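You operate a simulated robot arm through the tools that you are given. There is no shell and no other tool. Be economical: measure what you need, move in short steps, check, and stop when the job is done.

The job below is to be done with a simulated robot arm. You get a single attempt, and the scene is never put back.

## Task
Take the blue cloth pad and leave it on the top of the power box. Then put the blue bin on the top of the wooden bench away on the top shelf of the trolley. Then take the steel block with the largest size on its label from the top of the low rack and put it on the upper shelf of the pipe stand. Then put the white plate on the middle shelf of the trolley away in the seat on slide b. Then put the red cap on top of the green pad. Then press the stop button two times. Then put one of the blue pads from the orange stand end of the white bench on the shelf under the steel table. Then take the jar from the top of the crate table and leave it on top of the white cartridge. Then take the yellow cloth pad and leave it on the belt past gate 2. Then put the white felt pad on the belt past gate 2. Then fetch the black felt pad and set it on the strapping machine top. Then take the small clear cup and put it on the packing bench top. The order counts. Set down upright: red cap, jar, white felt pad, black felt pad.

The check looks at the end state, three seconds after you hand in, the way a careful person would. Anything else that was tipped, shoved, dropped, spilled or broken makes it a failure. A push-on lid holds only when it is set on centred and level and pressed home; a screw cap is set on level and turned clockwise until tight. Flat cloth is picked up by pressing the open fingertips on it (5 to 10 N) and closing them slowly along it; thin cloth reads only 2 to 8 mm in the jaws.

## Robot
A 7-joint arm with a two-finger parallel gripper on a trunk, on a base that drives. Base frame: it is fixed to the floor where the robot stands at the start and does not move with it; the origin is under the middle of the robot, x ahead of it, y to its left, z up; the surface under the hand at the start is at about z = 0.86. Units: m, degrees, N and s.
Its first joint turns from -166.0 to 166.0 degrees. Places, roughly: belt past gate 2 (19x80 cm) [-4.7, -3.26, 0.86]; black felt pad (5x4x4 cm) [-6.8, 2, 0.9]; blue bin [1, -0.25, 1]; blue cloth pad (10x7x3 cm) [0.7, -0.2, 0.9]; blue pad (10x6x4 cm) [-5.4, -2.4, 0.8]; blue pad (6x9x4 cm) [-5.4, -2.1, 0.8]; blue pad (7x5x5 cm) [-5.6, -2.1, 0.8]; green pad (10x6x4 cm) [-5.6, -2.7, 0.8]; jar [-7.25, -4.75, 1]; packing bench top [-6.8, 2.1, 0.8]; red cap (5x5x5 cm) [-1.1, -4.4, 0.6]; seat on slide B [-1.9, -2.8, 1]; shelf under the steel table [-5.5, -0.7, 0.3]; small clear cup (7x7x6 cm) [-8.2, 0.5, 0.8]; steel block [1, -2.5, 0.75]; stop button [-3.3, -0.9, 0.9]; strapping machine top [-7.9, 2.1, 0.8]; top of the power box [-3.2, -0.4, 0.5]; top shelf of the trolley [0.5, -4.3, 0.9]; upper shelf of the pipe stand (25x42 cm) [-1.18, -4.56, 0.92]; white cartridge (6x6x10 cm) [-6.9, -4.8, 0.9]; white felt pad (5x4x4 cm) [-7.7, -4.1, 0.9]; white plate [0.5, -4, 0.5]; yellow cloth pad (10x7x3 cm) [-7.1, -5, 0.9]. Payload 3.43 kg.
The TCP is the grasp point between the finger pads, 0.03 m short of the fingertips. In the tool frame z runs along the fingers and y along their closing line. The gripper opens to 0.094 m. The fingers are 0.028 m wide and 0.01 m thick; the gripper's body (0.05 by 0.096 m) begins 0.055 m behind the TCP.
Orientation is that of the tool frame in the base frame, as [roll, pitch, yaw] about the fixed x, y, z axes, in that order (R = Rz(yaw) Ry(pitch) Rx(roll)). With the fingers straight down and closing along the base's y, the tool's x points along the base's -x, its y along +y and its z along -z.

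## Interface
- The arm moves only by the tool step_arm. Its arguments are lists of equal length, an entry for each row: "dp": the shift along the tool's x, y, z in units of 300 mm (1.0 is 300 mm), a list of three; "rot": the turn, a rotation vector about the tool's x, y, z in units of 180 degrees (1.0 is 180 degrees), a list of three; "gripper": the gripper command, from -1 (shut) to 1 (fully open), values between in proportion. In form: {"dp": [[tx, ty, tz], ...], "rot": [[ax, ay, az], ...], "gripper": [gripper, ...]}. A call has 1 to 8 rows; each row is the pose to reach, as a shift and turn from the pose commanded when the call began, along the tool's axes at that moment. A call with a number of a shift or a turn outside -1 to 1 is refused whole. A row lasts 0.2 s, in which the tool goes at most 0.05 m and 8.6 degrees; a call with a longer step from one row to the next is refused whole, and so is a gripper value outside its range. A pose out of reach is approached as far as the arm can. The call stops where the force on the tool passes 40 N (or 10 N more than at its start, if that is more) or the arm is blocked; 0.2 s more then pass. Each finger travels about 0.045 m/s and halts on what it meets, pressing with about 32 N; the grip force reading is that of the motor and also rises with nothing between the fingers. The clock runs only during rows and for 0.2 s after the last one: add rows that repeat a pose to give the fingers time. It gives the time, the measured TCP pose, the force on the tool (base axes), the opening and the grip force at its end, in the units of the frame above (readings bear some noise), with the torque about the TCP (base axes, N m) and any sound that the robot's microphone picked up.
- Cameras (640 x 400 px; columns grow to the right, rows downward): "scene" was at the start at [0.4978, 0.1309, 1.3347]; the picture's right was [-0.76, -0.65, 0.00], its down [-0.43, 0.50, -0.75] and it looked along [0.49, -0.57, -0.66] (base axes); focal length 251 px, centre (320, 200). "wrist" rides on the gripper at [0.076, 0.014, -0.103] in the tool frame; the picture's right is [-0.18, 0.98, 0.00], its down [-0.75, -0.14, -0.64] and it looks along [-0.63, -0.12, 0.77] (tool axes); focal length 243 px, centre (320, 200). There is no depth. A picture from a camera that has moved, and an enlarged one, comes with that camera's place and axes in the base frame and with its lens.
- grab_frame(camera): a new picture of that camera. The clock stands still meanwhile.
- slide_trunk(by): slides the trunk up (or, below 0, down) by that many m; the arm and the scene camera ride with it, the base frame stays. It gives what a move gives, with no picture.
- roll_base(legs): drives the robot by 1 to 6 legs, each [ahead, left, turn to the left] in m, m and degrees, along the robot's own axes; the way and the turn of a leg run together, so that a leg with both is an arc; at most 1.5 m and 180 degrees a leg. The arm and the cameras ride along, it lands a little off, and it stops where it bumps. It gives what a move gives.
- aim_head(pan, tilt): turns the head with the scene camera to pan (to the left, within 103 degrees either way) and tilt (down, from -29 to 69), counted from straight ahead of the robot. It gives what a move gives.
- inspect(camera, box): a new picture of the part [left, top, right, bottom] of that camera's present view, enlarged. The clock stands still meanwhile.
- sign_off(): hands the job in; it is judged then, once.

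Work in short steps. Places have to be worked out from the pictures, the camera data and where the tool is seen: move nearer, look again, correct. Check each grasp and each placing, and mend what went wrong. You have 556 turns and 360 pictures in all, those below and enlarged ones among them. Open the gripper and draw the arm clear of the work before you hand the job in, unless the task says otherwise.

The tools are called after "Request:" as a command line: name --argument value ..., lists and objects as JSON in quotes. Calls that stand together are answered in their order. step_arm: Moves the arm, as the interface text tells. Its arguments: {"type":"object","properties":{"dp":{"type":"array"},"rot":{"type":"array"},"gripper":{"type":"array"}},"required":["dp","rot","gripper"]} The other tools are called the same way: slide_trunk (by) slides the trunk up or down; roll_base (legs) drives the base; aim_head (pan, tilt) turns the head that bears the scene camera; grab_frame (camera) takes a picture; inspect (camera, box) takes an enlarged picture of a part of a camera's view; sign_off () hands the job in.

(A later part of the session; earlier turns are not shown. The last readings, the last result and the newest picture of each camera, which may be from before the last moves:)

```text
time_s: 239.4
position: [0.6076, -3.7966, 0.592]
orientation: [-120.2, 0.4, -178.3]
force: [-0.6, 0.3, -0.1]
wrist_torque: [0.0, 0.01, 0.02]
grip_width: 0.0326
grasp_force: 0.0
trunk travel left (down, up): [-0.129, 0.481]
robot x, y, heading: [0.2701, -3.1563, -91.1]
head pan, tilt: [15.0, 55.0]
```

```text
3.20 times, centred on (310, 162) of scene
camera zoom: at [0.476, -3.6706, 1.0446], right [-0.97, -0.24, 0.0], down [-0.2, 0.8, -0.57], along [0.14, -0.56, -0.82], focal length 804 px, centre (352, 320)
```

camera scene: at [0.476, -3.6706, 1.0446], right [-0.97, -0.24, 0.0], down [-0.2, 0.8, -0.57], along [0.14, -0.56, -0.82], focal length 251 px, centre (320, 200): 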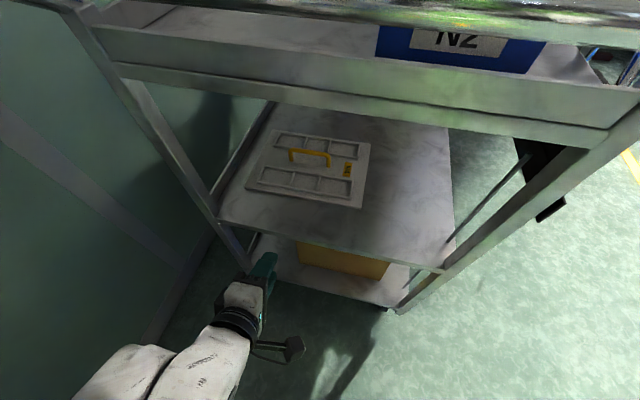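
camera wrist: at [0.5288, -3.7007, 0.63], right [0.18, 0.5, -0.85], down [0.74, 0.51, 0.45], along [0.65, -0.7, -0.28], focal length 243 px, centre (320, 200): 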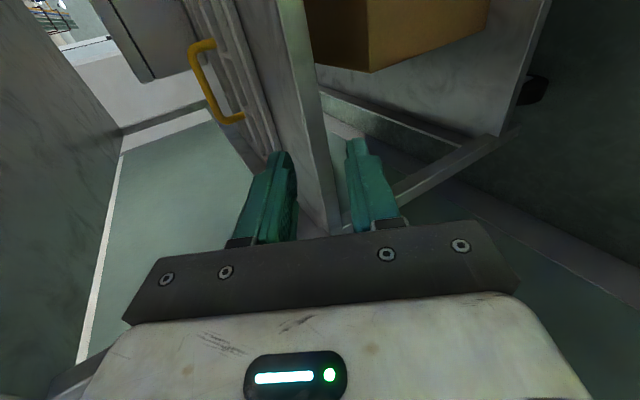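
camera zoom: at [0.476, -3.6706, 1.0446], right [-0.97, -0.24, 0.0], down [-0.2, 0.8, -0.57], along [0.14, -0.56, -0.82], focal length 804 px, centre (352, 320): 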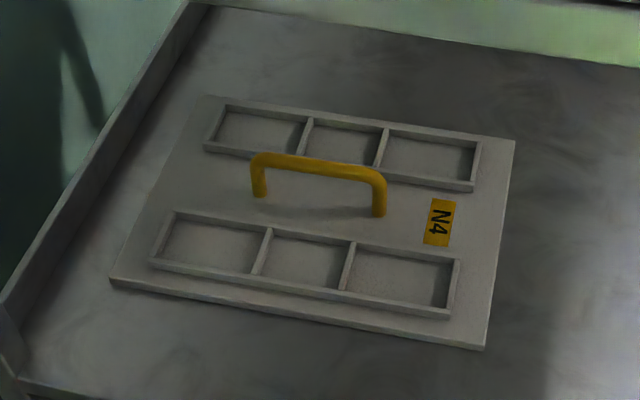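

Triangulating from both views, the bar runs x 0.563–0.657 at y≈-4.11, z≈0.592, and the plate top is at ≈0.555. I'll move to a pre-grasp point back along the tool axis at (0.61, -4.03, 0.638).

Request:
step_arm --dp '[[0, -0.087, 0.1], [0, -0.174, 0.2], [0, -0.261, 0.3], [0, -0.348, 0.4], [0, -0.435, 0.5], [0, -0.522, 0.599], [0, -0.522, 0.599]]' --rot '[[0, 0, 0], [0, 0, 0], [0, 0, 0], [0, 0, 0], [0, 0, 0], [0, 0, 0], [0, 0, 0]]' --gripper '[-0.3, -0.3, -0.3, -0.3, -0.3, -0.3, -0.3]'

Request:
grab_frame --camera "scene"

Request:
grab_frame --camera "wrist"

```text
time_s: 241.0
position: [0.6125, -4.0275, 0.6356]
orientation: [-120.3, 0.4, -178.3]
force: [0.0, 0.7, -0.2]
wrist_torque: [0.02, -0.01, -0.02]
grip_width: 0.0328
grasp_force: 0.1
trunk travel left (down, up): [-0.129, 0.481]
robot x, y, heading: [0.2695, -3.1547, -91.0]
head pan, tilt: [15.0, 55.0]
```

```text
266 pictures are left
camera scene: at [0.476, -3.6707, 1.0445], right [-0.97, -0.24, 0.0], down [-0.2, 0.8, -0.57], along [0.14, -0.56, -0.82], focal length 251 px, centre (320, 200)
```

scene: 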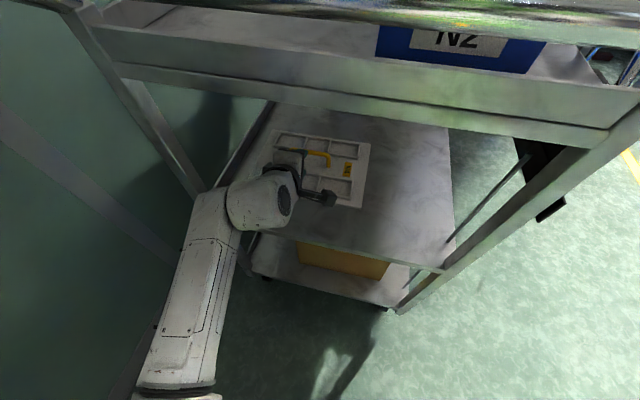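

```text
265 pictures are left
camera wrist: at [0.5341, -3.9344, 0.6748], right [0.18, 0.5, -0.85], down [0.74, 0.51, 0.45], along [0.65, -0.7, -0.28], focal length 243 px, centre (320, 200)
```

wrist: 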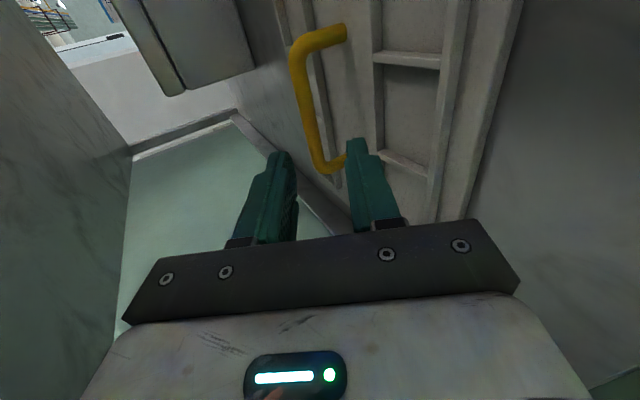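

The bar is slightly above the tool axis. I'll correct by 8 mm and advance most of the way.

Request:
step_arm --dp '[[0, -0.027, 0], [0, -0.027, 0.08], [0, -0.027, 0.15], [0, -0.027, 0.15]]' --rot '[[0, 0, 0], [0, 0, 0], [0, 0, 0], [0, 0, 0]]' --gripper '[-0.3, -0.3, -0.3, -0.3]'

Request:
inspect --camera "wrist" --box '[200, 40, 440, 240]'

```text
time_s: 242.0
position: [0.614, -4.0712, 0.6193]
orientation: [-120.1, 0.5, -178.4]
force: [0.5, 0.0, 0.2]
wrist_torque: [0.06, -0.03, -0.02]
grip_width: 0.0328
grasp_force: 0.0
trunk travel left (down, up): [-0.129, 0.481]
robot x, y, heading: [0.2722, -3.1548, -91.3]
head pan, tilt: [15.0, 55.0]
```

```text
2.00 times, centred on (320, 140) of wrist
camera zoom: at [0.5363, -3.9775, 0.6588], right [0.18, 0.5, -0.85], down [0.74, 0.51, 0.45], along [0.65, -0.7, -0.28], focal length 485 px, centre (320, 320)
```

zoom: 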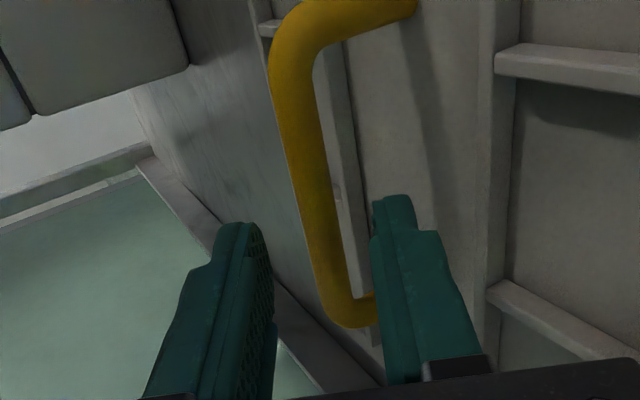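

The bar lies between the fingers. I'll advance the last 3 cm and close.

Request:
step_arm --dp '[[0, 0, 0.05], [0, 0, 0.105], [0, 0, 0.105]]' --rot '[[0, 0, 0], [0, 0, 0], [0, 0, 0]]' --gripper '[-0.3, -0.3, -0.3]'

Request:
inspect --camera "wrist" --box '[200, 40, 440, 240]'

```text
time_s: 242.8
position: [0.6163, -4.0982, 0.6043]
orientation: [-120.2, 0.3, -178.3]
force: [-1.0, 0.7, 0.3]
wrist_torque: [0.0, -0.02, -0.03]
grip_width: 0.0328
grasp_force: 0.0
trunk travel left (down, up): [-0.129, 0.481]
robot x, y, heading: [0.2706, -3.1535, -91.4]
head pan, tilt: [15.0, 55.0]
```

```text
2.00 times, centred on (320, 140) of wrist
camera zoom: at [0.5376, -4.0049, 0.6431], right [0.18, 0.5, -0.85], down [0.74, 0.51, 0.45], along [0.65, -0.7, -0.28], focal length 485 px, centre (320, 320)
```

zoom: 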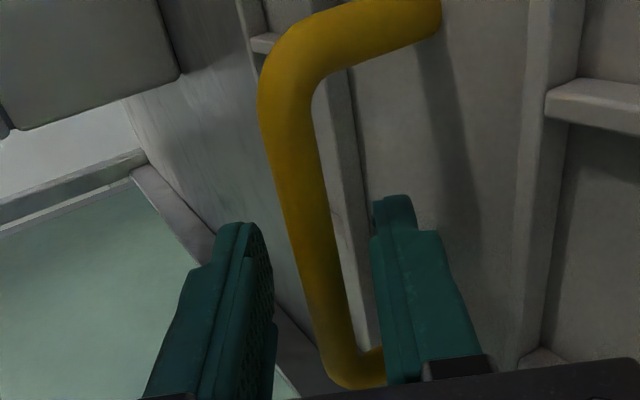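

Request:
step_arm --dp '[[0, 0, 0], [0, 0, 0], [0, 0, 0], [0, 0, 0], [0, 0, 0]]' --rot '[[0, 0, 0], [0, 0, 0], [0, 0, 0], [0, 0, 0], [0, 0, 0]]' --gripper '[-0.5, -0.7, -1, -1, -1]'

Request:
inspect --camera "wrist" --box '[200, 40, 440, 240]'

```text
time_s: 244.0
position: [0.6154, -4.0989, 0.6043]
orientation: [-120.2, 0.3, -178.3]
force: [0.0, 0.1, -0.5]
wrist_torque: [0.07, -0.14, -0.01]
grip_width: 0.0116
grasp_force: 31.9
trunk travel left (down, up): [-0.129, 0.481]
robot x, y, heading: [0.269, -3.1538, -91.0]
head pan, tilt: [15.0, 55.0]
```

```text
2.00 times, centred on (320, 140) of wrist
camera zoom: at [0.5375, -4.0049, 0.6429], right [0.17, 0.5, -0.85], down [0.74, 0.51, 0.45], along [0.65, -0.7, -0.28], focal length 485 px, centre (320, 320)
```

zoom: 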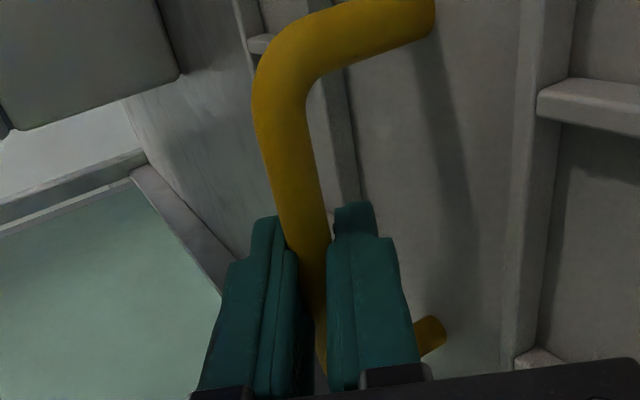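

The bar is gripped (11.6 mm). I'll lift 4 cm gently and check the load.

Request:
step_arm --dp '[[0, -0.029, -0.0167], [0, -0.058, -0.033], [0, -0.087, -0.05], [0, -0.1155, -0.0667], [0, -0.1155, -0.0667]]' --rot '[[0, 0, 0], [0, 0, 0], [0, 0, 0], [0, 0, 0], [0, 0, 0]]' --gripper '[-1, -1, -1, -1, -1]'

Request:
grab_frame --camera "scene"

Request:
grab_frame --camera "wrist"

```text
time_s: 245.2
position: [0.6156, -4.0979, 0.6456]
orientation: [-120.2, 0.4, -178.2]
force: [-0.8, -0.6, -4.7]
wrist_torque: [0.02, -0.04, 0.02]
grip_width: 0.0117
grasp_force: 31.6
trunk travel left (down, up): [-0.129, 0.481]
robot x, y, heading: [0.2712, -3.157, -91.2]
head pan, tilt: [15.0, 55.0]
```

```text
261 pictures are left
camera scene: at [0.476, -3.6709, 1.0444], right [-0.97, -0.24, 0.0], down [-0.2, 0.8, -0.57], along [0.14, -0.56, -0.82], focal length 251 px, centre (320, 200)
```

scene: 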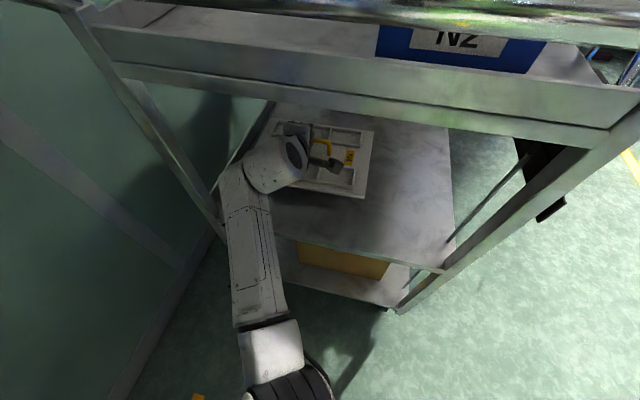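

```text
260 pictures are left
camera wrist: at [0.5372, -4.0051, 0.683], right [0.18, 0.5, -0.85], down [0.74, 0.51, 0.45], along [0.65, -0.7, -0.28], focal length 243 px, centre (320, 200)
```

wrist: 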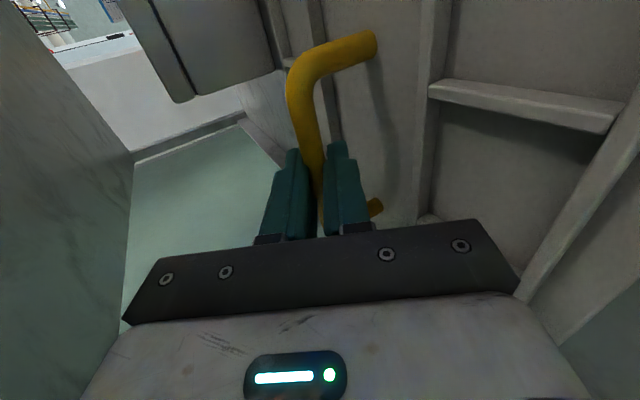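

The plate is held level (4.7 N). I'll draw it straight out along +y.

Request:
step_arm --dp '[[0, 0.08, -0.139], [0, 0.16, -0.277], [0, 0.24, -0.416], [0, 0.32, -0.554], [0, 0.4, -0.693], [0, 0.47, -0.815], [0, 0.52, -0.9]]' --rot '[[0, 0, 0], [0, 0, 0], [0, 0, 0], [0, 0, 0], [0, 0, 0], [0, 0, 0], [0, 0, 0]]' --gripper '[-1, -1, -1, -1, -1, -1, -1]'

Request:
grab_frame --camera "scene"

```text
time_s: 246.8
position: [0.6054, -3.7862, 0.6452]
orientation: [-120.3, 0.5, -178.4]
force: [0.6, -0.5, -6.1]
wrist_torque: [0.06, -0.03, 0.04]
grip_width: 0.0119
grasp_force: 31.4
trunk travel left (down, up): [-0.129, 0.481]
robot x, y, heading: [0.2701, -3.1553, -91.0]
head pan, tilt: [15.0, 55.0]
```

```text
259 pictures are left
camera scene: at [0.4759, -3.6708, 1.0444], right [-0.97, -0.24, 0.0], down [-0.2, 0.8, -0.57], along [0.14, -0.56, -0.82], focal length 251 px, centre (320, 200)
```

scene: 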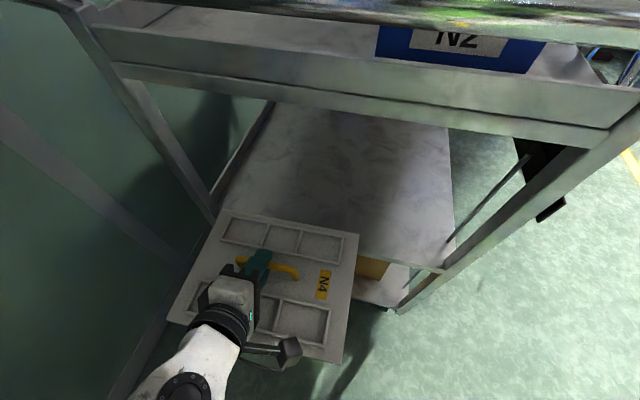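

The plate is just clear of the shelf end. I'll shift right a bit and back, then further right out into the aisle.

Request:
roll_base --legs '[[-0.02, -0.07, 0], [-0.12, -0.05, 0]]'

Request:
grab_frame --camera "scene"

```text
time_s: 248.7
position: [0.4868, -3.6454, 0.6452]
orientation: [-120.3, 0.4, -178.4]
force: [0.1, -0.1, -4.6]
wrist_torque: [0.1, -0.05, -0.05]
grip_width: 0.0114
grasp_force: 31.8
trunk travel left (down, up): [-0.129, 0.481]
robot x, y, heading: [0.1531, -3.0117, -91.2]
head pan, tilt: [15.0, 55.0]
```

```text
258 pictures are left
camera scene: at [0.3579, -3.5288, 1.0445], right [-0.97, -0.24, 0.0], down [-0.2, 0.8, -0.57], along [0.14, -0.56, -0.82], focal length 251 px, centre (320, 200)
```

scene: 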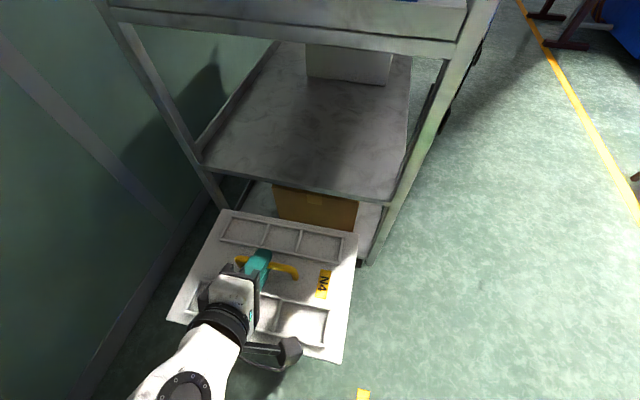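

It's clear. I'll strafe into the aisle, raise the trunk, and look toward slide B.

Request:
roll_base --legs '[[0, -0.6, 0]]'

Request:
slide_trunk --by 0.45

Request:
aim_head --pan -85 --tilt 25

Request:
grab_frame --camera "scene"

```text
time_s: 252.1
position: [-0.1158, -3.6326, 0.6454]
orientation: [-120.2, 0.4, -178.8]
force: [0.6, 0.3, -4.5]
wrist_torque: [0.05, -0.03, -0.04]
grip_width: 0.0115
grasp_force: 32.3
trunk travel left (down, up): [-0.129, 0.481]
robot x, y, heading: [-0.4458, -2.9936, -91.6]
head pan, tilt: [15.0, 55.0]
```

```text
refused: 0.45 is not a number from -0.4 to 0.4
```

```text
time_s: 253.8
position: [-0.1151, -3.6333, 0.6457]
orientation: [-120.2, 0.4, -178.8]
force: [0.6, 0.6, -5.5]
wrist_torque: [0.02, -0.03, -0.01]
grip_width: 0.0114
grasp_force: 32.3
trunk travel left (down, up): [-0.129, 0.481]
robot x, y, heading: [-0.4441, -3.002, -91.5]
head pan, tilt: [-85.0, 25.0]
```

```text
257 pictures are left
camera scene: at [-0.3534, -3.4514, 1.0885], right [-0.06, 1.0, 0.0], down [0.42, 0.03, -0.91], along [-0.9, -0.06, -0.42], focal length 251 px, centre (320, 200)
```

scene: 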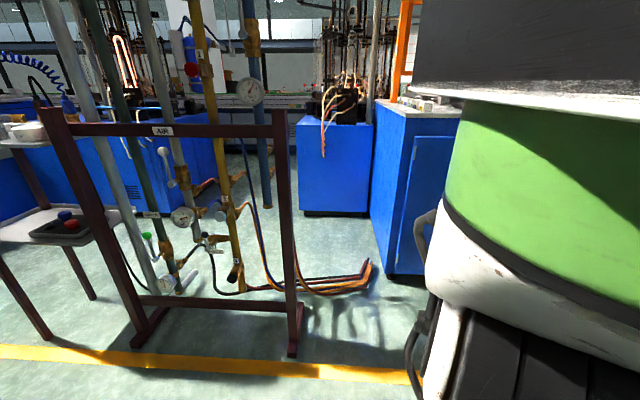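

I'll raise the trunk, shift away from the fence, and turn to face the slides.

Request:
slide_trunk --by 0.4

Request:
roll_base --legs '[[-0.1, 0.35, 0], [0, 0, -88]]'

Request:
aim_head --pan 0 --tilt 25

Request:
grab_frame --camera "scene"

```text
time_s: 257.7
position: [-0.1154, -3.6331, 1.0451]
orientation: [-120.3, 0.4, -178.7]
force: [-0.5, -0.9, -4.3]
wrist_torque: [0.03, -0.04, 0.0]
grip_width: 0.0114
grasp_force: 31.9
trunk travel left (down, up): [-0.529, 0.081]
robot x, y, heading: [-0.4451, -2.9965, -91.8]
head pan, tilt: [-85.0, 25.0]
```

```text
time_s: 263.8
position: [-0.7144, -3.2626, 1.046]
orientation: [-120.2, 0.4, 93.5]
force: [0.4, -0.2, -5.4]
wrist_torque: [-0.07, -0.06, 0.0]
grip_width: 0.0116
grasp_force: 31.9
trunk travel left (down, up): [-0.529, 0.081]
robot x, y, heading: [-0.0953, -2.9093, -179.2]
head pan, tilt: [-85.0, 25.0]
```

```text
time_s: 265.3
position: [-0.7127, -3.2629, 1.0449]
orientation: [-120.2, 0.3, 93.5]
force: [-0.6, 0.0, -5.3]
wrist_torque: [-0.07, -0.08, 0.03]
grip_width: 0.0118
grasp_force: 31.9
trunk travel left (down, up): [-0.529, 0.081]
robot x, y, heading: [-0.0939, -2.9074, -179.1]
head pan, tilt: [0.0, 25.0]
```

```text
256 pictures are left
camera scene: at [-0.6232, -3.1103, 1.4885], right [-0.01, 1.0, 0.0], down [0.42, 0.01, -0.91], along [-0.91, -0.01, -0.42], focal length 251 px, centre (320, 200)
```

scene: 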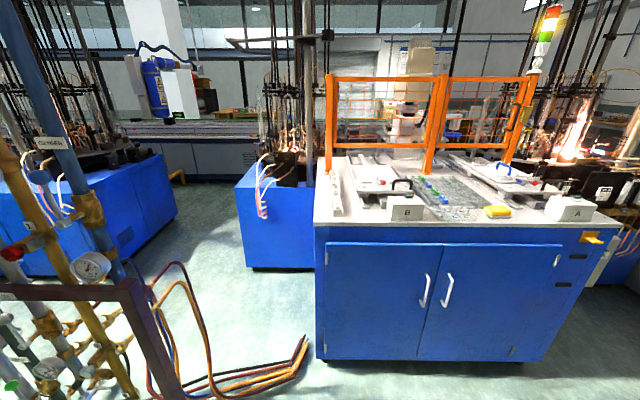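

Slides A and B sit on the blue machine bench ahead. I'll zoom in.

Request:
inspect --camera "scene" --box '[310, 120, 610, 260]'

```text
2.13 times, centred on (460, 190) of scene
camera zoom: at [-0.6232, -3.1103, 1.4885], right [-0.01, 1.0, 0.0], down [0.42, 0.01, -0.91], along [-0.91, -0.01, -0.42], focal length 536 px, centre (21, 221)
```

zoom: 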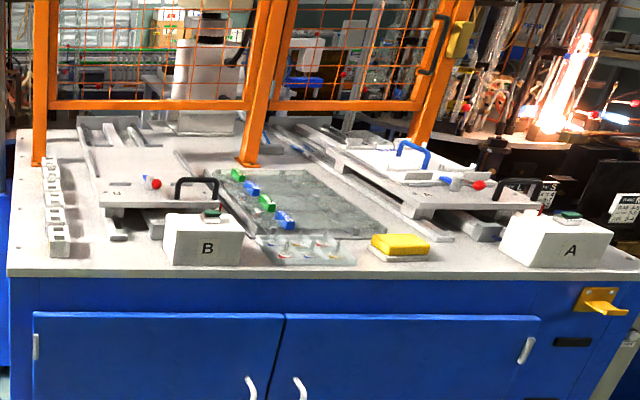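

I'll bring the plate to the robot's centreline, then drive closer.

Request:
step_arm --dp '[[0.16, 0, 0], [0.32, 0, 0], [0.48, 0, 0], [0.64, 0, 0], [0.8, 0, 0], [0.96, 0, 0]]' --rot '[[0, 0, 0], [0, 0, 0], [0, 0, 0], [0, 0, 0], [0, 0, 0], [0, 0, 0]]' --gripper '[-1, -1, -1, -1, -1, -1]'

Request:
roll_base --legs '[[0.45, 0, 0]]'

Request:
aim_head --pan 0 --tilt 38

Request:
grab_frame --camera "scene"

```text
time_s: 266.7
position: [-0.7289, -2.9994, 1.045]
orientation: [-120.2, 0.4, 93.5]
force: [-0.3, -0.4, -5.5]
wrist_torque: [-0.04, -0.04, -0.01]
grip_width: 0.0115
grasp_force: 32.2
out of reach, approached as far as the arm can: row 6
trunk travel left (down, up): [-0.529, 0.081]
robot x, y, heading: [-0.0924, -2.9086, -179.2]
head pan, tilt: [0.0, 25.0]
```

```text
time_s: 269.4
position: [-1.1773, -3.0075, 1.0432]
orientation: [-120.2, 0.3, 93.7]
force: [0.1, 0.4, -5.0]
wrist_torque: [-0.04, -0.04, -0.01]
grip_width: 0.0114
grasp_force: 31.8
trunk travel left (down, up): [-0.529, 0.081]
robot x, y, heading: [-0.5365, -2.9145, -179.1]
head pan, tilt: [0.0, 25.0]
```

```text
time_s: 270.2
position: [-1.1782, -3.0092, 1.0436]
orientation: [-120.2, 0.5, 93.8]
force: [-0.7, -0.3, -5.7]
wrist_torque: [-0.05, -0.07, 0.06]
grip_width: 0.0115
grasp_force: 32.2
trunk travel left (down, up): [-0.529, 0.081]
robot x, y, heading: [-0.539, -2.9153, -179.3]
head pan, tilt: [0.0, 38.0]
```

```text
254 pictures are left
camera scene: at [-1.0651, -3.1192, 1.4682], right [-0.02, 1.0, 0.0], down [0.62, 0.01, -0.79], along [-0.79, -0.01, -0.62], focal length 251 px, centre (320, 200)
```

scene: 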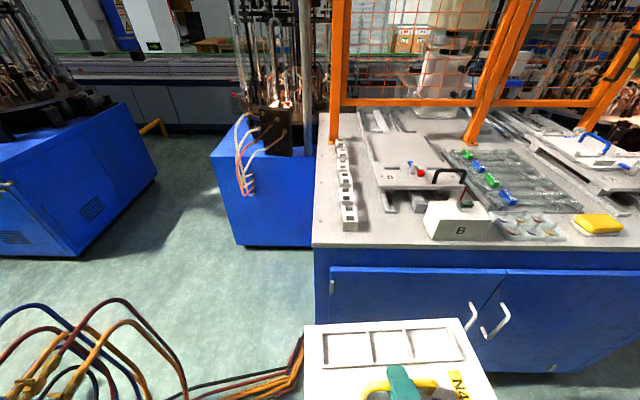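

Request:
inspect --camera "scene" --box '[310, 90, 640, 260]'

Request:
inspect --camera "scene" --box '[350, 100, 480, 220]'

```text
1.94 times, centred on (475, 175) of scene
camera zoom: at [-1.0651, -3.1192, 1.4682], right [-0.02, 1.0, 0.0], down [0.62, 0.01, -0.79], along [-0.79, -0.01, -0.62], focal length 487 px, centre (19, 248)
```

zoom: 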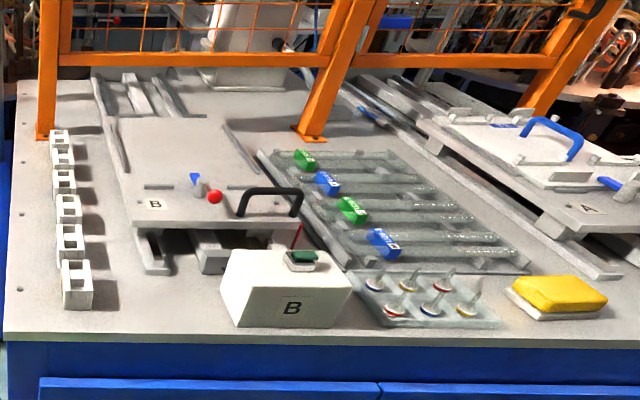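

```text
3.33 times, centred on (415, 160) of scene
camera zoom: at [-1.0651, -3.1192, 1.4682], right [-0.02, 1.0, 0.0], down [0.62, 0.01, -0.79], along [-0.79, -0.01, -0.62], focal length 837 px, centre (3, 333)
```

zoom: 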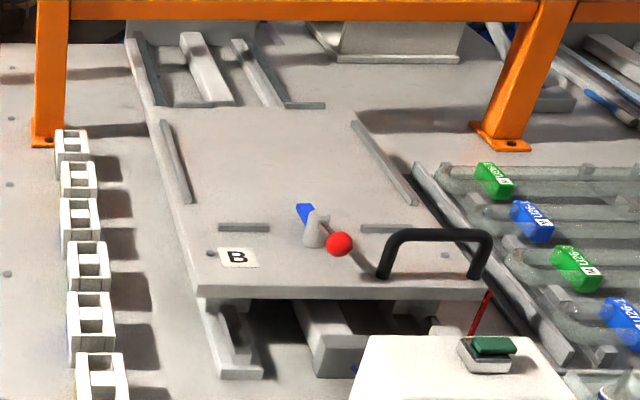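

The seat on B lies between two rails (y≈-2.91…-2.65) with front stops at x≈-1.89, so the plate's long side (the bar direction) must run along x. I'll try to swing the hand 90° about vertical, so the plate turns while hanging level.

Request:
step_arm --dp '[[0, 0, 0], [0, 0, 0], [0, 0, 0], [0, 0, 0], [0, 0, 0], [0, 0, 0]]' --rot '[[0, 0.039, 0.0225], [0, 0.078, 0.045], [0, 0.117, 0.0675], [0, 0.156, 0.09], [0, 0.195, 0.1125], [0, 0.217, 0.125]]' --gripper '[-1, -1, -1, -1, -1, -1]'

Request:
grab_frame --camera "scene"

```text
time_s: 271.6
position: [-1.1776, -3.0094, 1.0439]
orientation: [-120.4, 0.2, 48.5]
force: [-0.4, 0.2, -5.5]
wrist_torque: [-0.06, 0.01, 0.03]
grip_width: 0.0114
grasp_force: 31.6
trunk travel left (down, up): [-0.529, 0.081]
robot x, y, heading: [-0.5401, -2.9167, -178.7]
head pan, tilt: [0.0, 38.0]
```

```text
251 pictures are left
camera scene: at [-1.0651, -3.1192, 1.4682], right [-0.02, 1.0, 0.0], down [0.62, 0.01, -0.79], along [-0.79, -0.01, -0.62], focal length 251 px, centre (320, 200)
```

scene: 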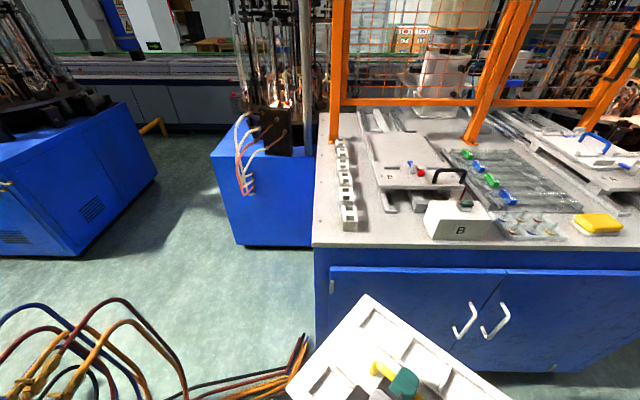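

That works. I'll continue the other 45°.

Request:
step_arm --dp '[[0, 0, 0], [0, 0, 0], [0, 0, 0], [0, 0, 0], [0, 0, 0], [0, 0, 0], [0, 0, 0]]' --rot '[[0, 0.039, 0.0225], [0, 0.078, 0.045], [0, 0.117, 0.0675], [0, 0.156, 0.09], [0, 0.195, 0.1125], [0, 0.234, 0.135], [0, 0.234, 0.135]]' --gripper '[-1, -1, -1, -1, -1, -1, -1]'

Request:
grab_frame --camera "scene"

```text
time_s: 273.2
position: [-1.1779, -3.0097, 1.0447]
orientation: [-120.3, -0.2, 0.0]
force: [-0.2, -0.1, -4.5]
wrist_torque: [-0.06, 0.08, 0.01]
grip_width: 0.0116
grasp_force: 32.0
out of reach, approached as far as the arm can: row 2
trunk travel left (down, up): [-0.529, 0.081]
robot x, y, heading: [-0.5407, -2.9135, -179.0]
head pan, tilt: [0.0, 38.0]
```

```text
250 pictures are left
camera scene: at [-1.064, -3.1204, 1.4684], right [-0.02, 1.0, 0.0], down [0.62, 0.01, -0.79], along [-0.79, -0.01, -0.62], focal length 251 px, centre (320, 200)
```

scene: 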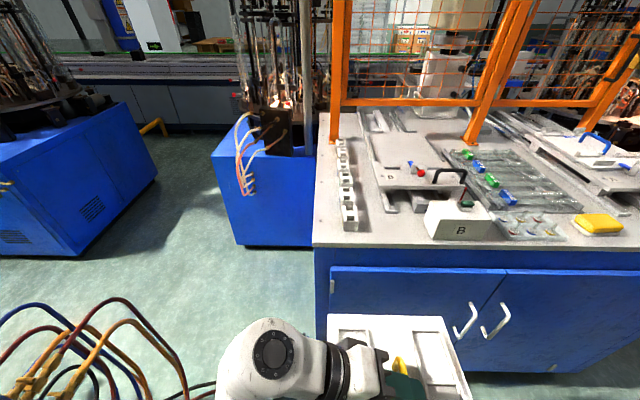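

The plate's long side is now along x. I'll compare with the plate seated on slide A for orientation.

Request:
inspect --camera "scene" --box '[510, 110, 640, 220]'

Request:
inspect --camera "scene" --box '[310, 300, 490, 400]'

```text
3.64 times, centred on (575, 165) of scene
camera zoom: at [-1.064, -3.1204, 1.4684], right [-0.02, 1.0, 0.0], down [0.62, 0.01, -0.79], along [-0.79, -0.01, -0.62], focal length 913 px, centre (-607, 327)
```

zoom: 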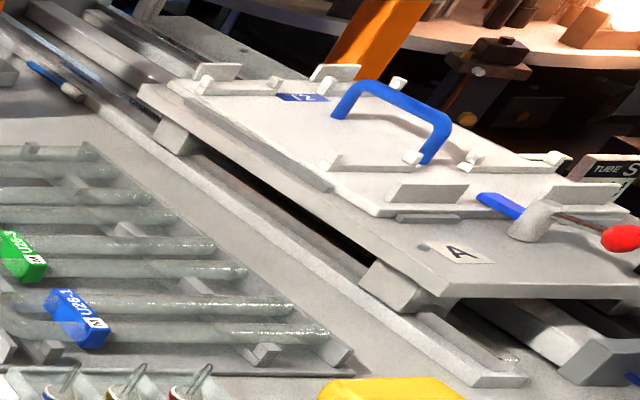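

```text
3.56 times, centred on (400, 350) of scene
camera zoom: at [-1.064, -3.1204, 1.4684], right [-0.02, 1.0, 0.0], down [0.62, 0.01, -0.79], along [-0.79, -0.01, -0.62], focal length 893 px, centre (36, -333)
```

zoom: 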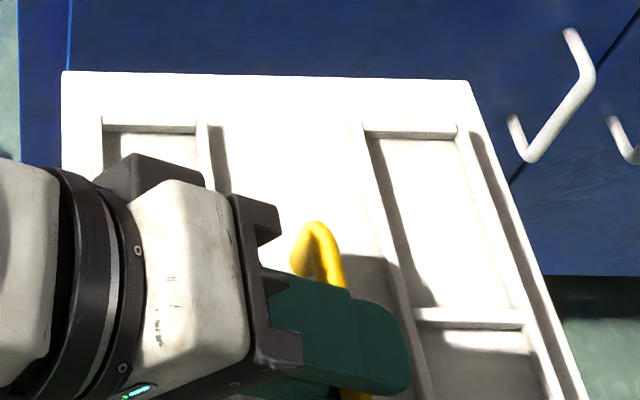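

I'll raise the plate well above the bench items before driving closer.

Request:
slide_trunk --by 0.08

Request:
step_arm --dp '[[0, -0.1, -0.058], [0, -0.2, -0.116], [0, -0.289, -0.167], [0, -0.289, -0.167]]' --rot '[[0, 0, 0], [0, 0, 0], [0, 0, 0], [0, 0, 0]]' --gripper '[-1, -1, -1, -1]'

Request:
roll_base --legs '[[0.5, 0, 0]]'

Request:
aim_head --pan -10 --tilt 45

Request:
grab_frame --camera "scene"

```text
time_s: 274.4
position: [-1.1774, -3.0091, 1.123]
orientation: [-120.4, -0.1, 0.1]
force: [-0.2, 0.7, -4.4]
wrist_torque: [-0.06, 0.03, -0.01]
grip_width: 0.0114
grasp_force: 32.0
trunk travel left (down, up): [-0.609, 0.001]
robot x, y, heading: [-0.5383, -2.9166, -179.2]
head pan, tilt: [0.0, 38.0]
```

```text
time_s: 275.4
position: [-1.1785, -3.007, 1.2241]
orientation: [-120.3, -0.2, 0.0]
force: [-0.5, 0.2, -4.6]
wrist_torque: [-0.05, 0.04, 0.01]
grip_width: 0.0114
grasp_force: 31.5
trunk travel left (down, up): [-0.609, 0.001]
robot x, y, heading: [-0.5408, -2.9145, -179.1]
head pan, tilt: [0.0, 38.0]
```

```text
time_s: 278.3
position: [-1.6818, -3.0168, 1.2235]
orientation: [-120.3, -0.2, 0.1]
force: [0.5, 0.2, -5.3]
wrist_torque: [-0.06, 0.06, 0.0]
grip_width: 0.0118
grasp_force: 31.7
trunk travel left (down, up): [-0.609, 0.001]
robot x, y, heading: [-1.0422, -2.9264, -179.2]
head pan, tilt: [0.0, 38.0]
```

```text
time_s: 279.1
position: [-1.6823, -3.0174, 1.2239]
orientation: [-120.2, -0.2, 0.2]
force: [-0.5, 0.3, -4.8]
wrist_torque: [-0.07, 0.03, 0.02]
grip_width: 0.0116
grasp_force: 32.2
trunk travel left (down, up): [-0.609, 0.001]
robot x, y, heading: [-1.0441, -2.9239, -179.1]
head pan, tilt: [-10.0, 45.0]
```

```text
247 pictures are left
camera scene: at [-1.5625, -3.1147, 1.5379], right [0.15, 0.99, 0.0], down [0.7, -0.11, -0.71], along [-0.7, 0.11, -0.71], focal length 251 px, centre (320, 200)
```

scene: 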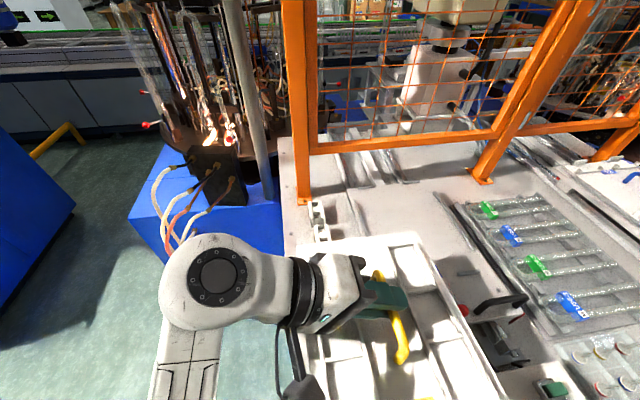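

Request:
inspect --camera "scene" --box '[280, 120, 540, 400]'

```text
1.43 times, centred on (410, 260) of scene
camera zoom: at [-1.5625, -3.1147, 1.5379], right [0.15, 0.99, 0.0], down [0.7, -0.11, -0.71], along [-0.7, 0.11, -0.71], focal length 359 px, centre (191, 114)
```

zoom: 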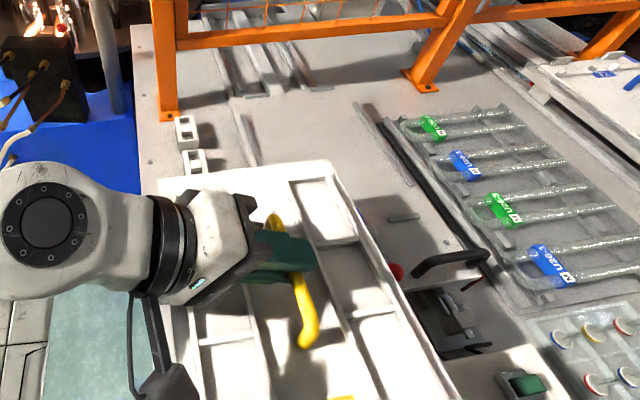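

Triangulation puts the carriage top at z≈1.03 and the seat centre near (-1.955, -2.817). The plate's centre is about 1 cm in +x and +y from the TCP. I'll step in closer with the base, then the arm, staying high.

Request:
roll_base --legs '[[0.12, -0.1, 0]]'

Request:
grab_frame --camera "scene"

```text
time_s: 280.4
position: [-1.8041, -2.919, 1.2233]
orientation: [-120.3, -0.2, 0.1]
force: [0.7, 0.2, -4.9]
wrist_torque: [-0.07, 0.04, -0.01]
grip_width: 0.0117
grasp_force: 31.9
trunk travel left (down, up): [-0.609, 0.001]
robot x, y, heading: [-1.1672, -2.8303, -178.7]
head pan, tilt: [-10.0, 45.0]
```

```text
245 pictures are left
camera scene: at [-1.6843, -3.0166, 1.5379], right [0.16, 0.99, 0.0], down [0.7, -0.11, -0.71], along [-0.7, 0.11, -0.71], focal length 251 px, centre (320, 200)
```

scene: 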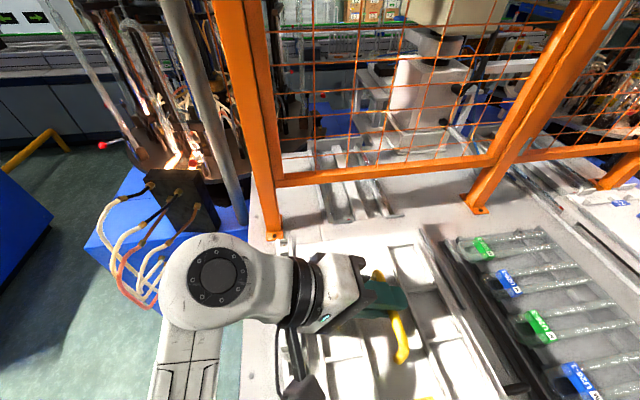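

The fence plane is at x≈-2.16, leaving about 6 cm beyond the plate. I'll move the plate above the seat.

Request:
step_arm --dp '[[-0.12, -0.03, 0.05], [-0.24, -0.06, 0.1], [-0.36, -0.09, 0.15], [-0.45, -0.12, 0.2], [-0.517, -0.147, 0.254], [-0.517, -0.147, 0.254]]' --rot '[[0, 0, 0], [0, 0, 0], [0, 0, 0], [0, 0, 0], [0, 0, 0], [0, 0, 0]]' --gripper '[-1, -1, -1, -1, -1, -1]'

Request:
aim_head --pan -15 --tilt 55

Request:
grab_frame --camera "scene"

Request:
grab_frame --camera "wrist"

```text
time_s: 281.9
position: [-1.96, -2.8312, 1.2224]
orientation: [-120.5, -0.1, 0.2]
force: [0.2, 0.2, -4.6]
wrist_torque: [-0.08, 0.04, -0.03]
grip_width: 0.0118
grasp_force: 32.1
trunk travel left (down, up): [-0.609, 0.001]
robot x, y, heading: [-1.1664, -2.8247, -178.6]
head pan, tilt: [-10.0, 45.0]
```

```text
time_s: 282.6
position: [-1.9597, -2.8319, 1.2226]
orientation: [-120.2, -0.2, 0.2]
force: [-0.8, 0.2, -5.3]
wrist_torque: [-0.06, 0.0, -0.01]
grip_width: 0.0114
grasp_force: 31.9
trunk travel left (down, up): [-0.609, 0.001]
robot x, y, heading: [-1.1632, -2.8249, -179.3]
head pan, tilt: [-15.0, 55.0]
```

```text
244 pictures are left
camera scene: at [-1.6741, -3.0118, 1.5245], right [0.24, 0.97, 0.0], down [0.79, -0.2, -0.57], along [-0.56, 0.14, -0.82], focal length 251 px, centre (320, 200)
```

scene: 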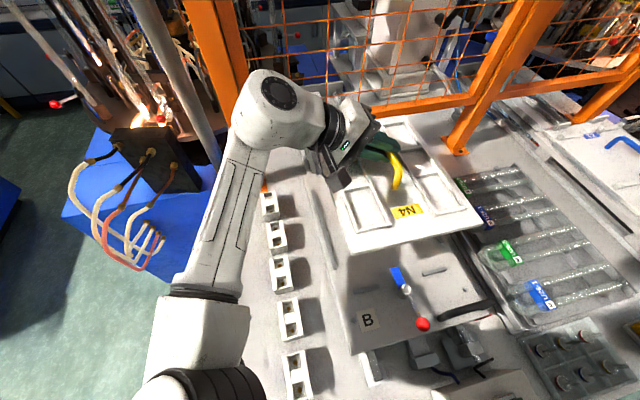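

```text
243 pictures are left
camera wrist: at [-1.8825, -2.9268, 1.2619], right [-0.18, -0.5, -0.85], down [-0.75, -0.48, 0.44], along [-0.63, 0.72, -0.29], focal length 243 px, centre (320, 200)
```

wrist: 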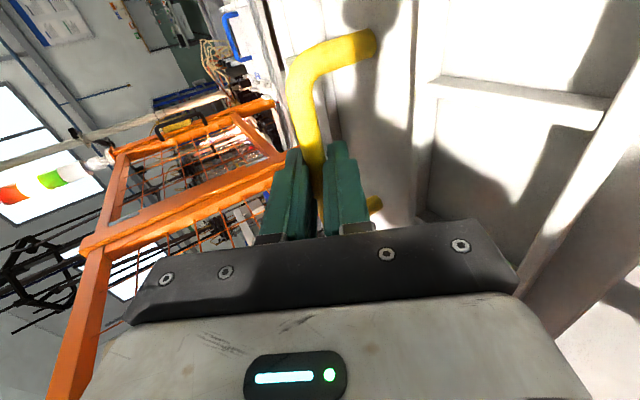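

Request:
inspect --camera "scene" --box '[300, 100, 540, 350]'

```text
1.60 times, centred on (420, 225) of scene
camera zoom: at [-1.6741, -3.0118, 1.5245], right [0.24, 0.97, 0.0], down [0.79, -0.2, -0.57], along [-0.56, 0.14, -0.82], focal length 402 px, centre (160, 160)
```

zoom: 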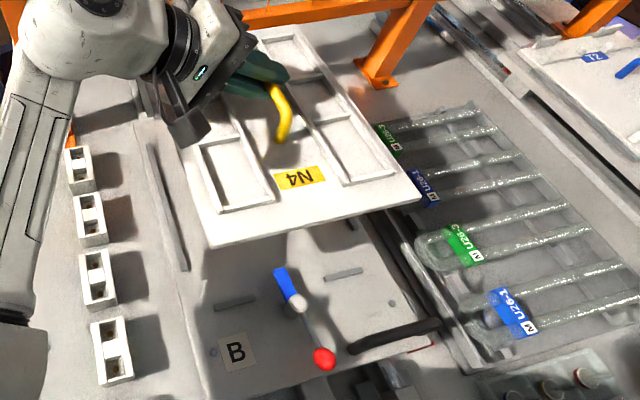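

The clamp tip seems to reach the seat's front edge. I'll look closely at slide A's seated plate and clamp as a reference, and at B's clamp.

Request:
aim_head --pan -65 --tilt 45

Request:
grab_frame --camera "scene"

```text
time_s: 283.8
position: [-1.9595, -2.8315, 1.2227]
orientation: [-120.3, -0.1, 0.2]
force: [-0.2, 0.3, -5.4]
wrist_torque: [-0.05, 0.04, 0.0]
grip_width: 0.0116
grasp_force: 32.4
trunk travel left (down, up): [-0.609, 0.001]
robot x, y, heading: [-1.1622, -2.8249, -179.2]
head pan, tilt: [-65.0, 45.0]
```

```text
241 pictures are left
camera scene: at [-1.6398, -2.9562, 1.5379], right [0.9, 0.44, 0.0], down [0.31, -0.64, -0.71], along [-0.31, 0.63, -0.71], focal length 251 px, centre (320, 200)
```

scene: 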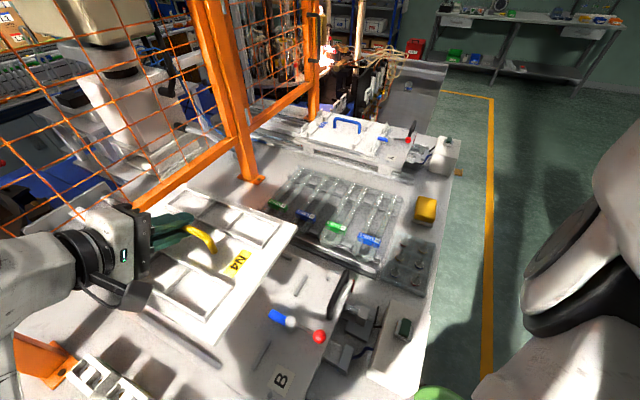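

Request:
inspect --camera "scene" --box '[290, 95, 440, 180]'

Request:
inspect --camera "scene" --box '[230, 240, 390, 390]'

```text
4.27 times, centred on (365, 138) of scene
camera zoom: at [-1.6398, -2.9562, 1.5379], right [0.9, 0.44, 0.0], down [0.31, -0.64, -0.71], along [-0.31, 0.63, -0.71], focal length 1071 px, centre (128, 467)
```

zoom: 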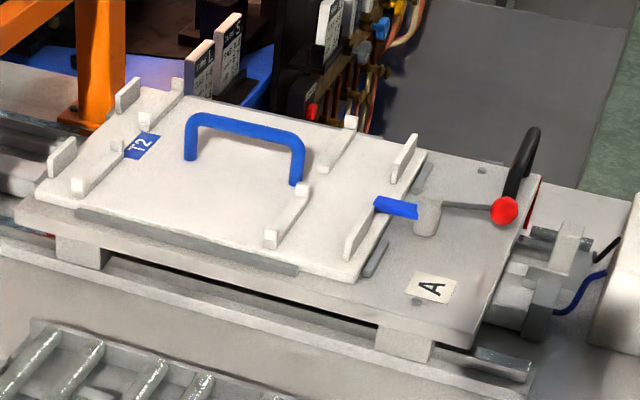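

```text
2.67 times, centred on (310, 315) of scene
camera zoom: at [-1.6398, -2.9562, 1.5379], right [0.9, 0.44, 0.0], down [0.31, -0.64, -0.71], along [-0.31, 0.63, -0.71], focal length 670 px, centre (347, -107)
```

zoom: 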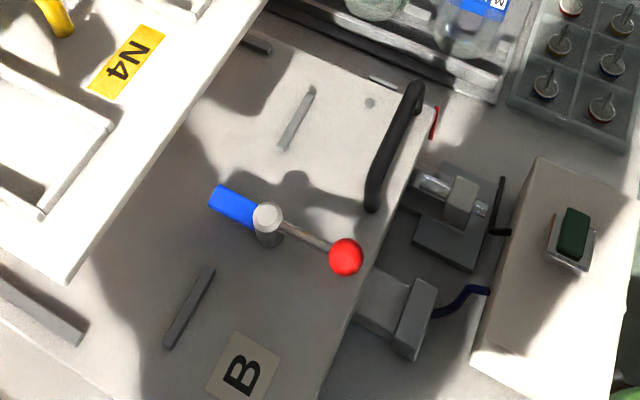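

Slide A shows a swing clamp lying over the seated plate's front edge. B's clamp arm points over the empty seat, so it would block the plate. I'll set the plate between B's rails about 1.5 cm behind the arm tip, release it, swing the clamp aside, then slide the plate home.

Request:
aim_head --pan -15 --tilt 55

Request:
step_arm --dp '[[-0.05, -0.005, 0.01], [-0.05, 0.08, 0.055], [-0.05, 0.16, 0.1], [-0.05, 0.24, 0.145], [-0.05, 0.31, 0.185], [-0.05, 0.31, 0.185]]' --rot '[[0, 0, 0], [0, 0, 0], [0, 0, 0], [0, 0, 0], [0, 0, 0], [0, 0, 0]]' --gripper '[-1, -1, -1, -1, -1, -1]'

Request:
grab_frame --camera "scene"

Request:
inspect --camera "scene" --box '[300, 100, 540, 350]'

```text
time_s: 284.9
position: [-1.9592, -2.8318, 1.2228]
orientation: [-120.3, -0.2, 0.1]
force: [-0.3, 0.1, -5.4]
wrist_torque: [-0.06, 0.03, 0.02]
grip_width: 0.0117
grasp_force: 32.2
trunk travel left (down, up): [-0.609, 0.001]
robot x, y, heading: [-1.1679, -2.8265, -178.8]
head pan, tilt: [-15.0, 55.0]
```

```text
time_s: 286.3
position: [-1.974, -2.8306, 1.1134]
orientation: [-120.3, -0.2, 0.1]
force: [-0.6, -0.1, -5.9]
wrist_torque: [-0.05, 0.04, 0.0]
grip_width: 0.0114
grasp_force: 32.9
trunk travel left (down, up): [-0.609, 0.001]
robot x, y, heading: [-1.1664, -2.825, -178.6]
head pan, tilt: [-15.0, 55.0]
```

```text
238 pictures are left
camera scene: at [-1.6741, -3.0118, 1.5244], right [0.24, 0.97, 0.0], down [0.8, -0.2, -0.57], along [-0.56, 0.14, -0.82], focal length 251 px, centre (320, 200)
```

scene: 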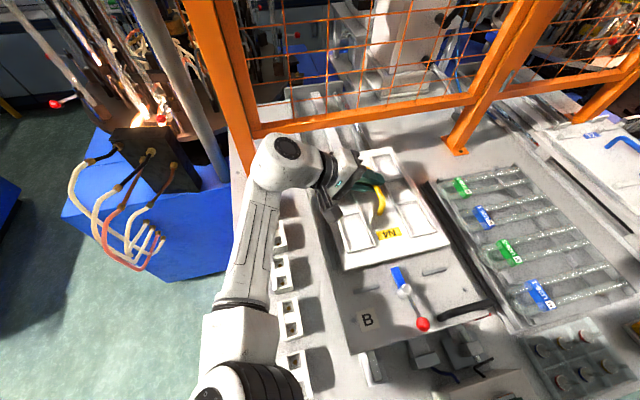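

```text
1.60 times, centred on (420, 225) of scene
camera zoom: at [-1.6741, -3.0118, 1.5244], right [0.24, 0.97, 0.0], down [0.8, -0.2, -0.57], along [-0.56, 0.14, -0.82], focal length 402 px, centre (160, 160)
```

zoom: 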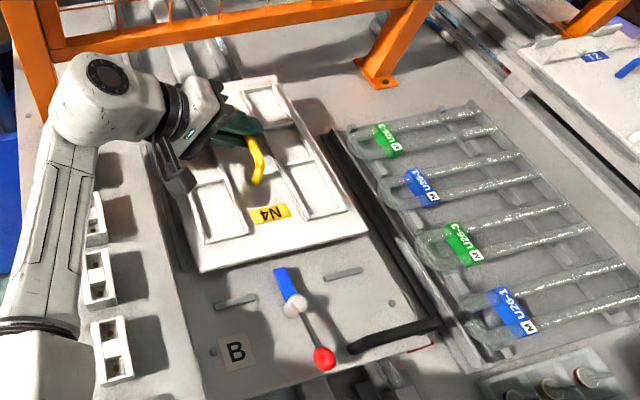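

The plate is centred between the rails (y -2.926…-2.707) with its near edge at -1.824. I'll lower to contact.

Request:
step_arm --dp '[[0, 0.0231, 0.0133], [0, 0.0404, 0.0233], [0, 0.052, 0.03], [0, 0.0635, 0.0367], [0, 0.075, 0.0433], [0, 0.0866, 0.05], [0, 0.098, 0.0567], [0, 0.11, 0.0633]]' --rot '[[0, 0, 0], [0, 0, 0], [0, 0, 0], [0, 0, 0], [0, 0, 0], [0, 0, 0], [0, 0, 0], [0, 0, 0]]' --gripper '[-1, -1, -1, -1, -1, -1, -1, -1]'

Request:
inspect --camera "scene" --box '[300, 100, 540, 350]'

```text
time_s: 287.3
position: [-1.975, -2.8315, 1.1022]
orientation: [-119.5, 0.2, 0.1]
force: [-1.7, 0.0, 11.4]
wrist_torque: [0.12, 0.11, -0.88]
grip_width: 0.0116
grasp_force: 31.4
trunk travel left (down, up): [-0.609, 0.001]
robot x, y, heading: [-1.1681, -2.8248, -178.9]
head pan, tilt: [-15.0, 55.0]
stopped in row 4: the force on the tool passed its limit at 44 N (the readings are from after the stop); the commanded pose is now the measured one
```

```text
1.60 times, centred on (420, 225) of scene
camera zoom: at [-1.6736, -3.0121, 1.5244], right [0.24, 0.97, 0.0], down [0.8, -0.2, -0.57], along [-0.56, 0.14, -0.82], focal length 402 px, centre (160, 160)
```

zoom: 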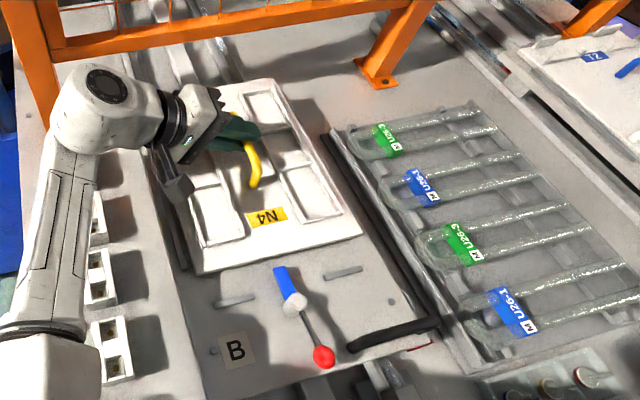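

Request:
inspect --camera "scene" --box '[390, 170, 500, 270]'

Request:
inspect --camera "scene" --box '[380, 220, 460, 290]'

```text
4.00 times, centred on (445, 220) of scene
camera zoom: at [-1.6736, -3.0121, 1.5244], right [0.24, 0.97, 0.0], down [0.8, -0.2, -0.57], along [-0.56, 0.14, -0.82], focal length 1004 px, centre (-180, 120)
```

zoom: 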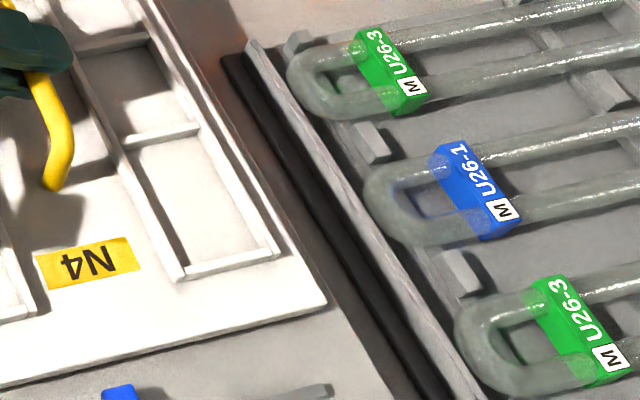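

```text
5.71 times, centred on (420, 255) of scene
camera zoom: at [-1.6736, -3.0121, 1.5244], right [0.24, 0.97, 0.0], down [0.8, -0.2, -0.57], along [-0.56, 0.14, -0.82], focal length 1435 px, centre (-251, -114)
```

zoom: 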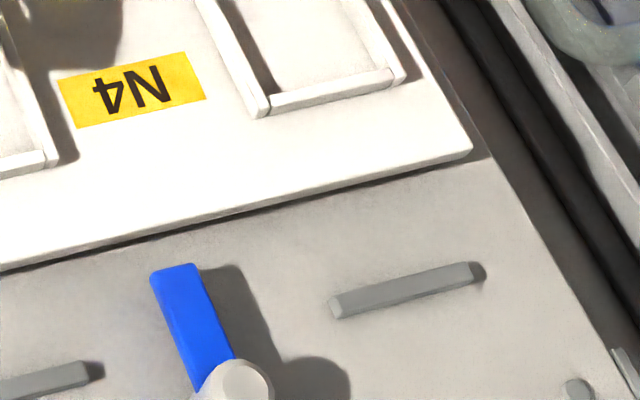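

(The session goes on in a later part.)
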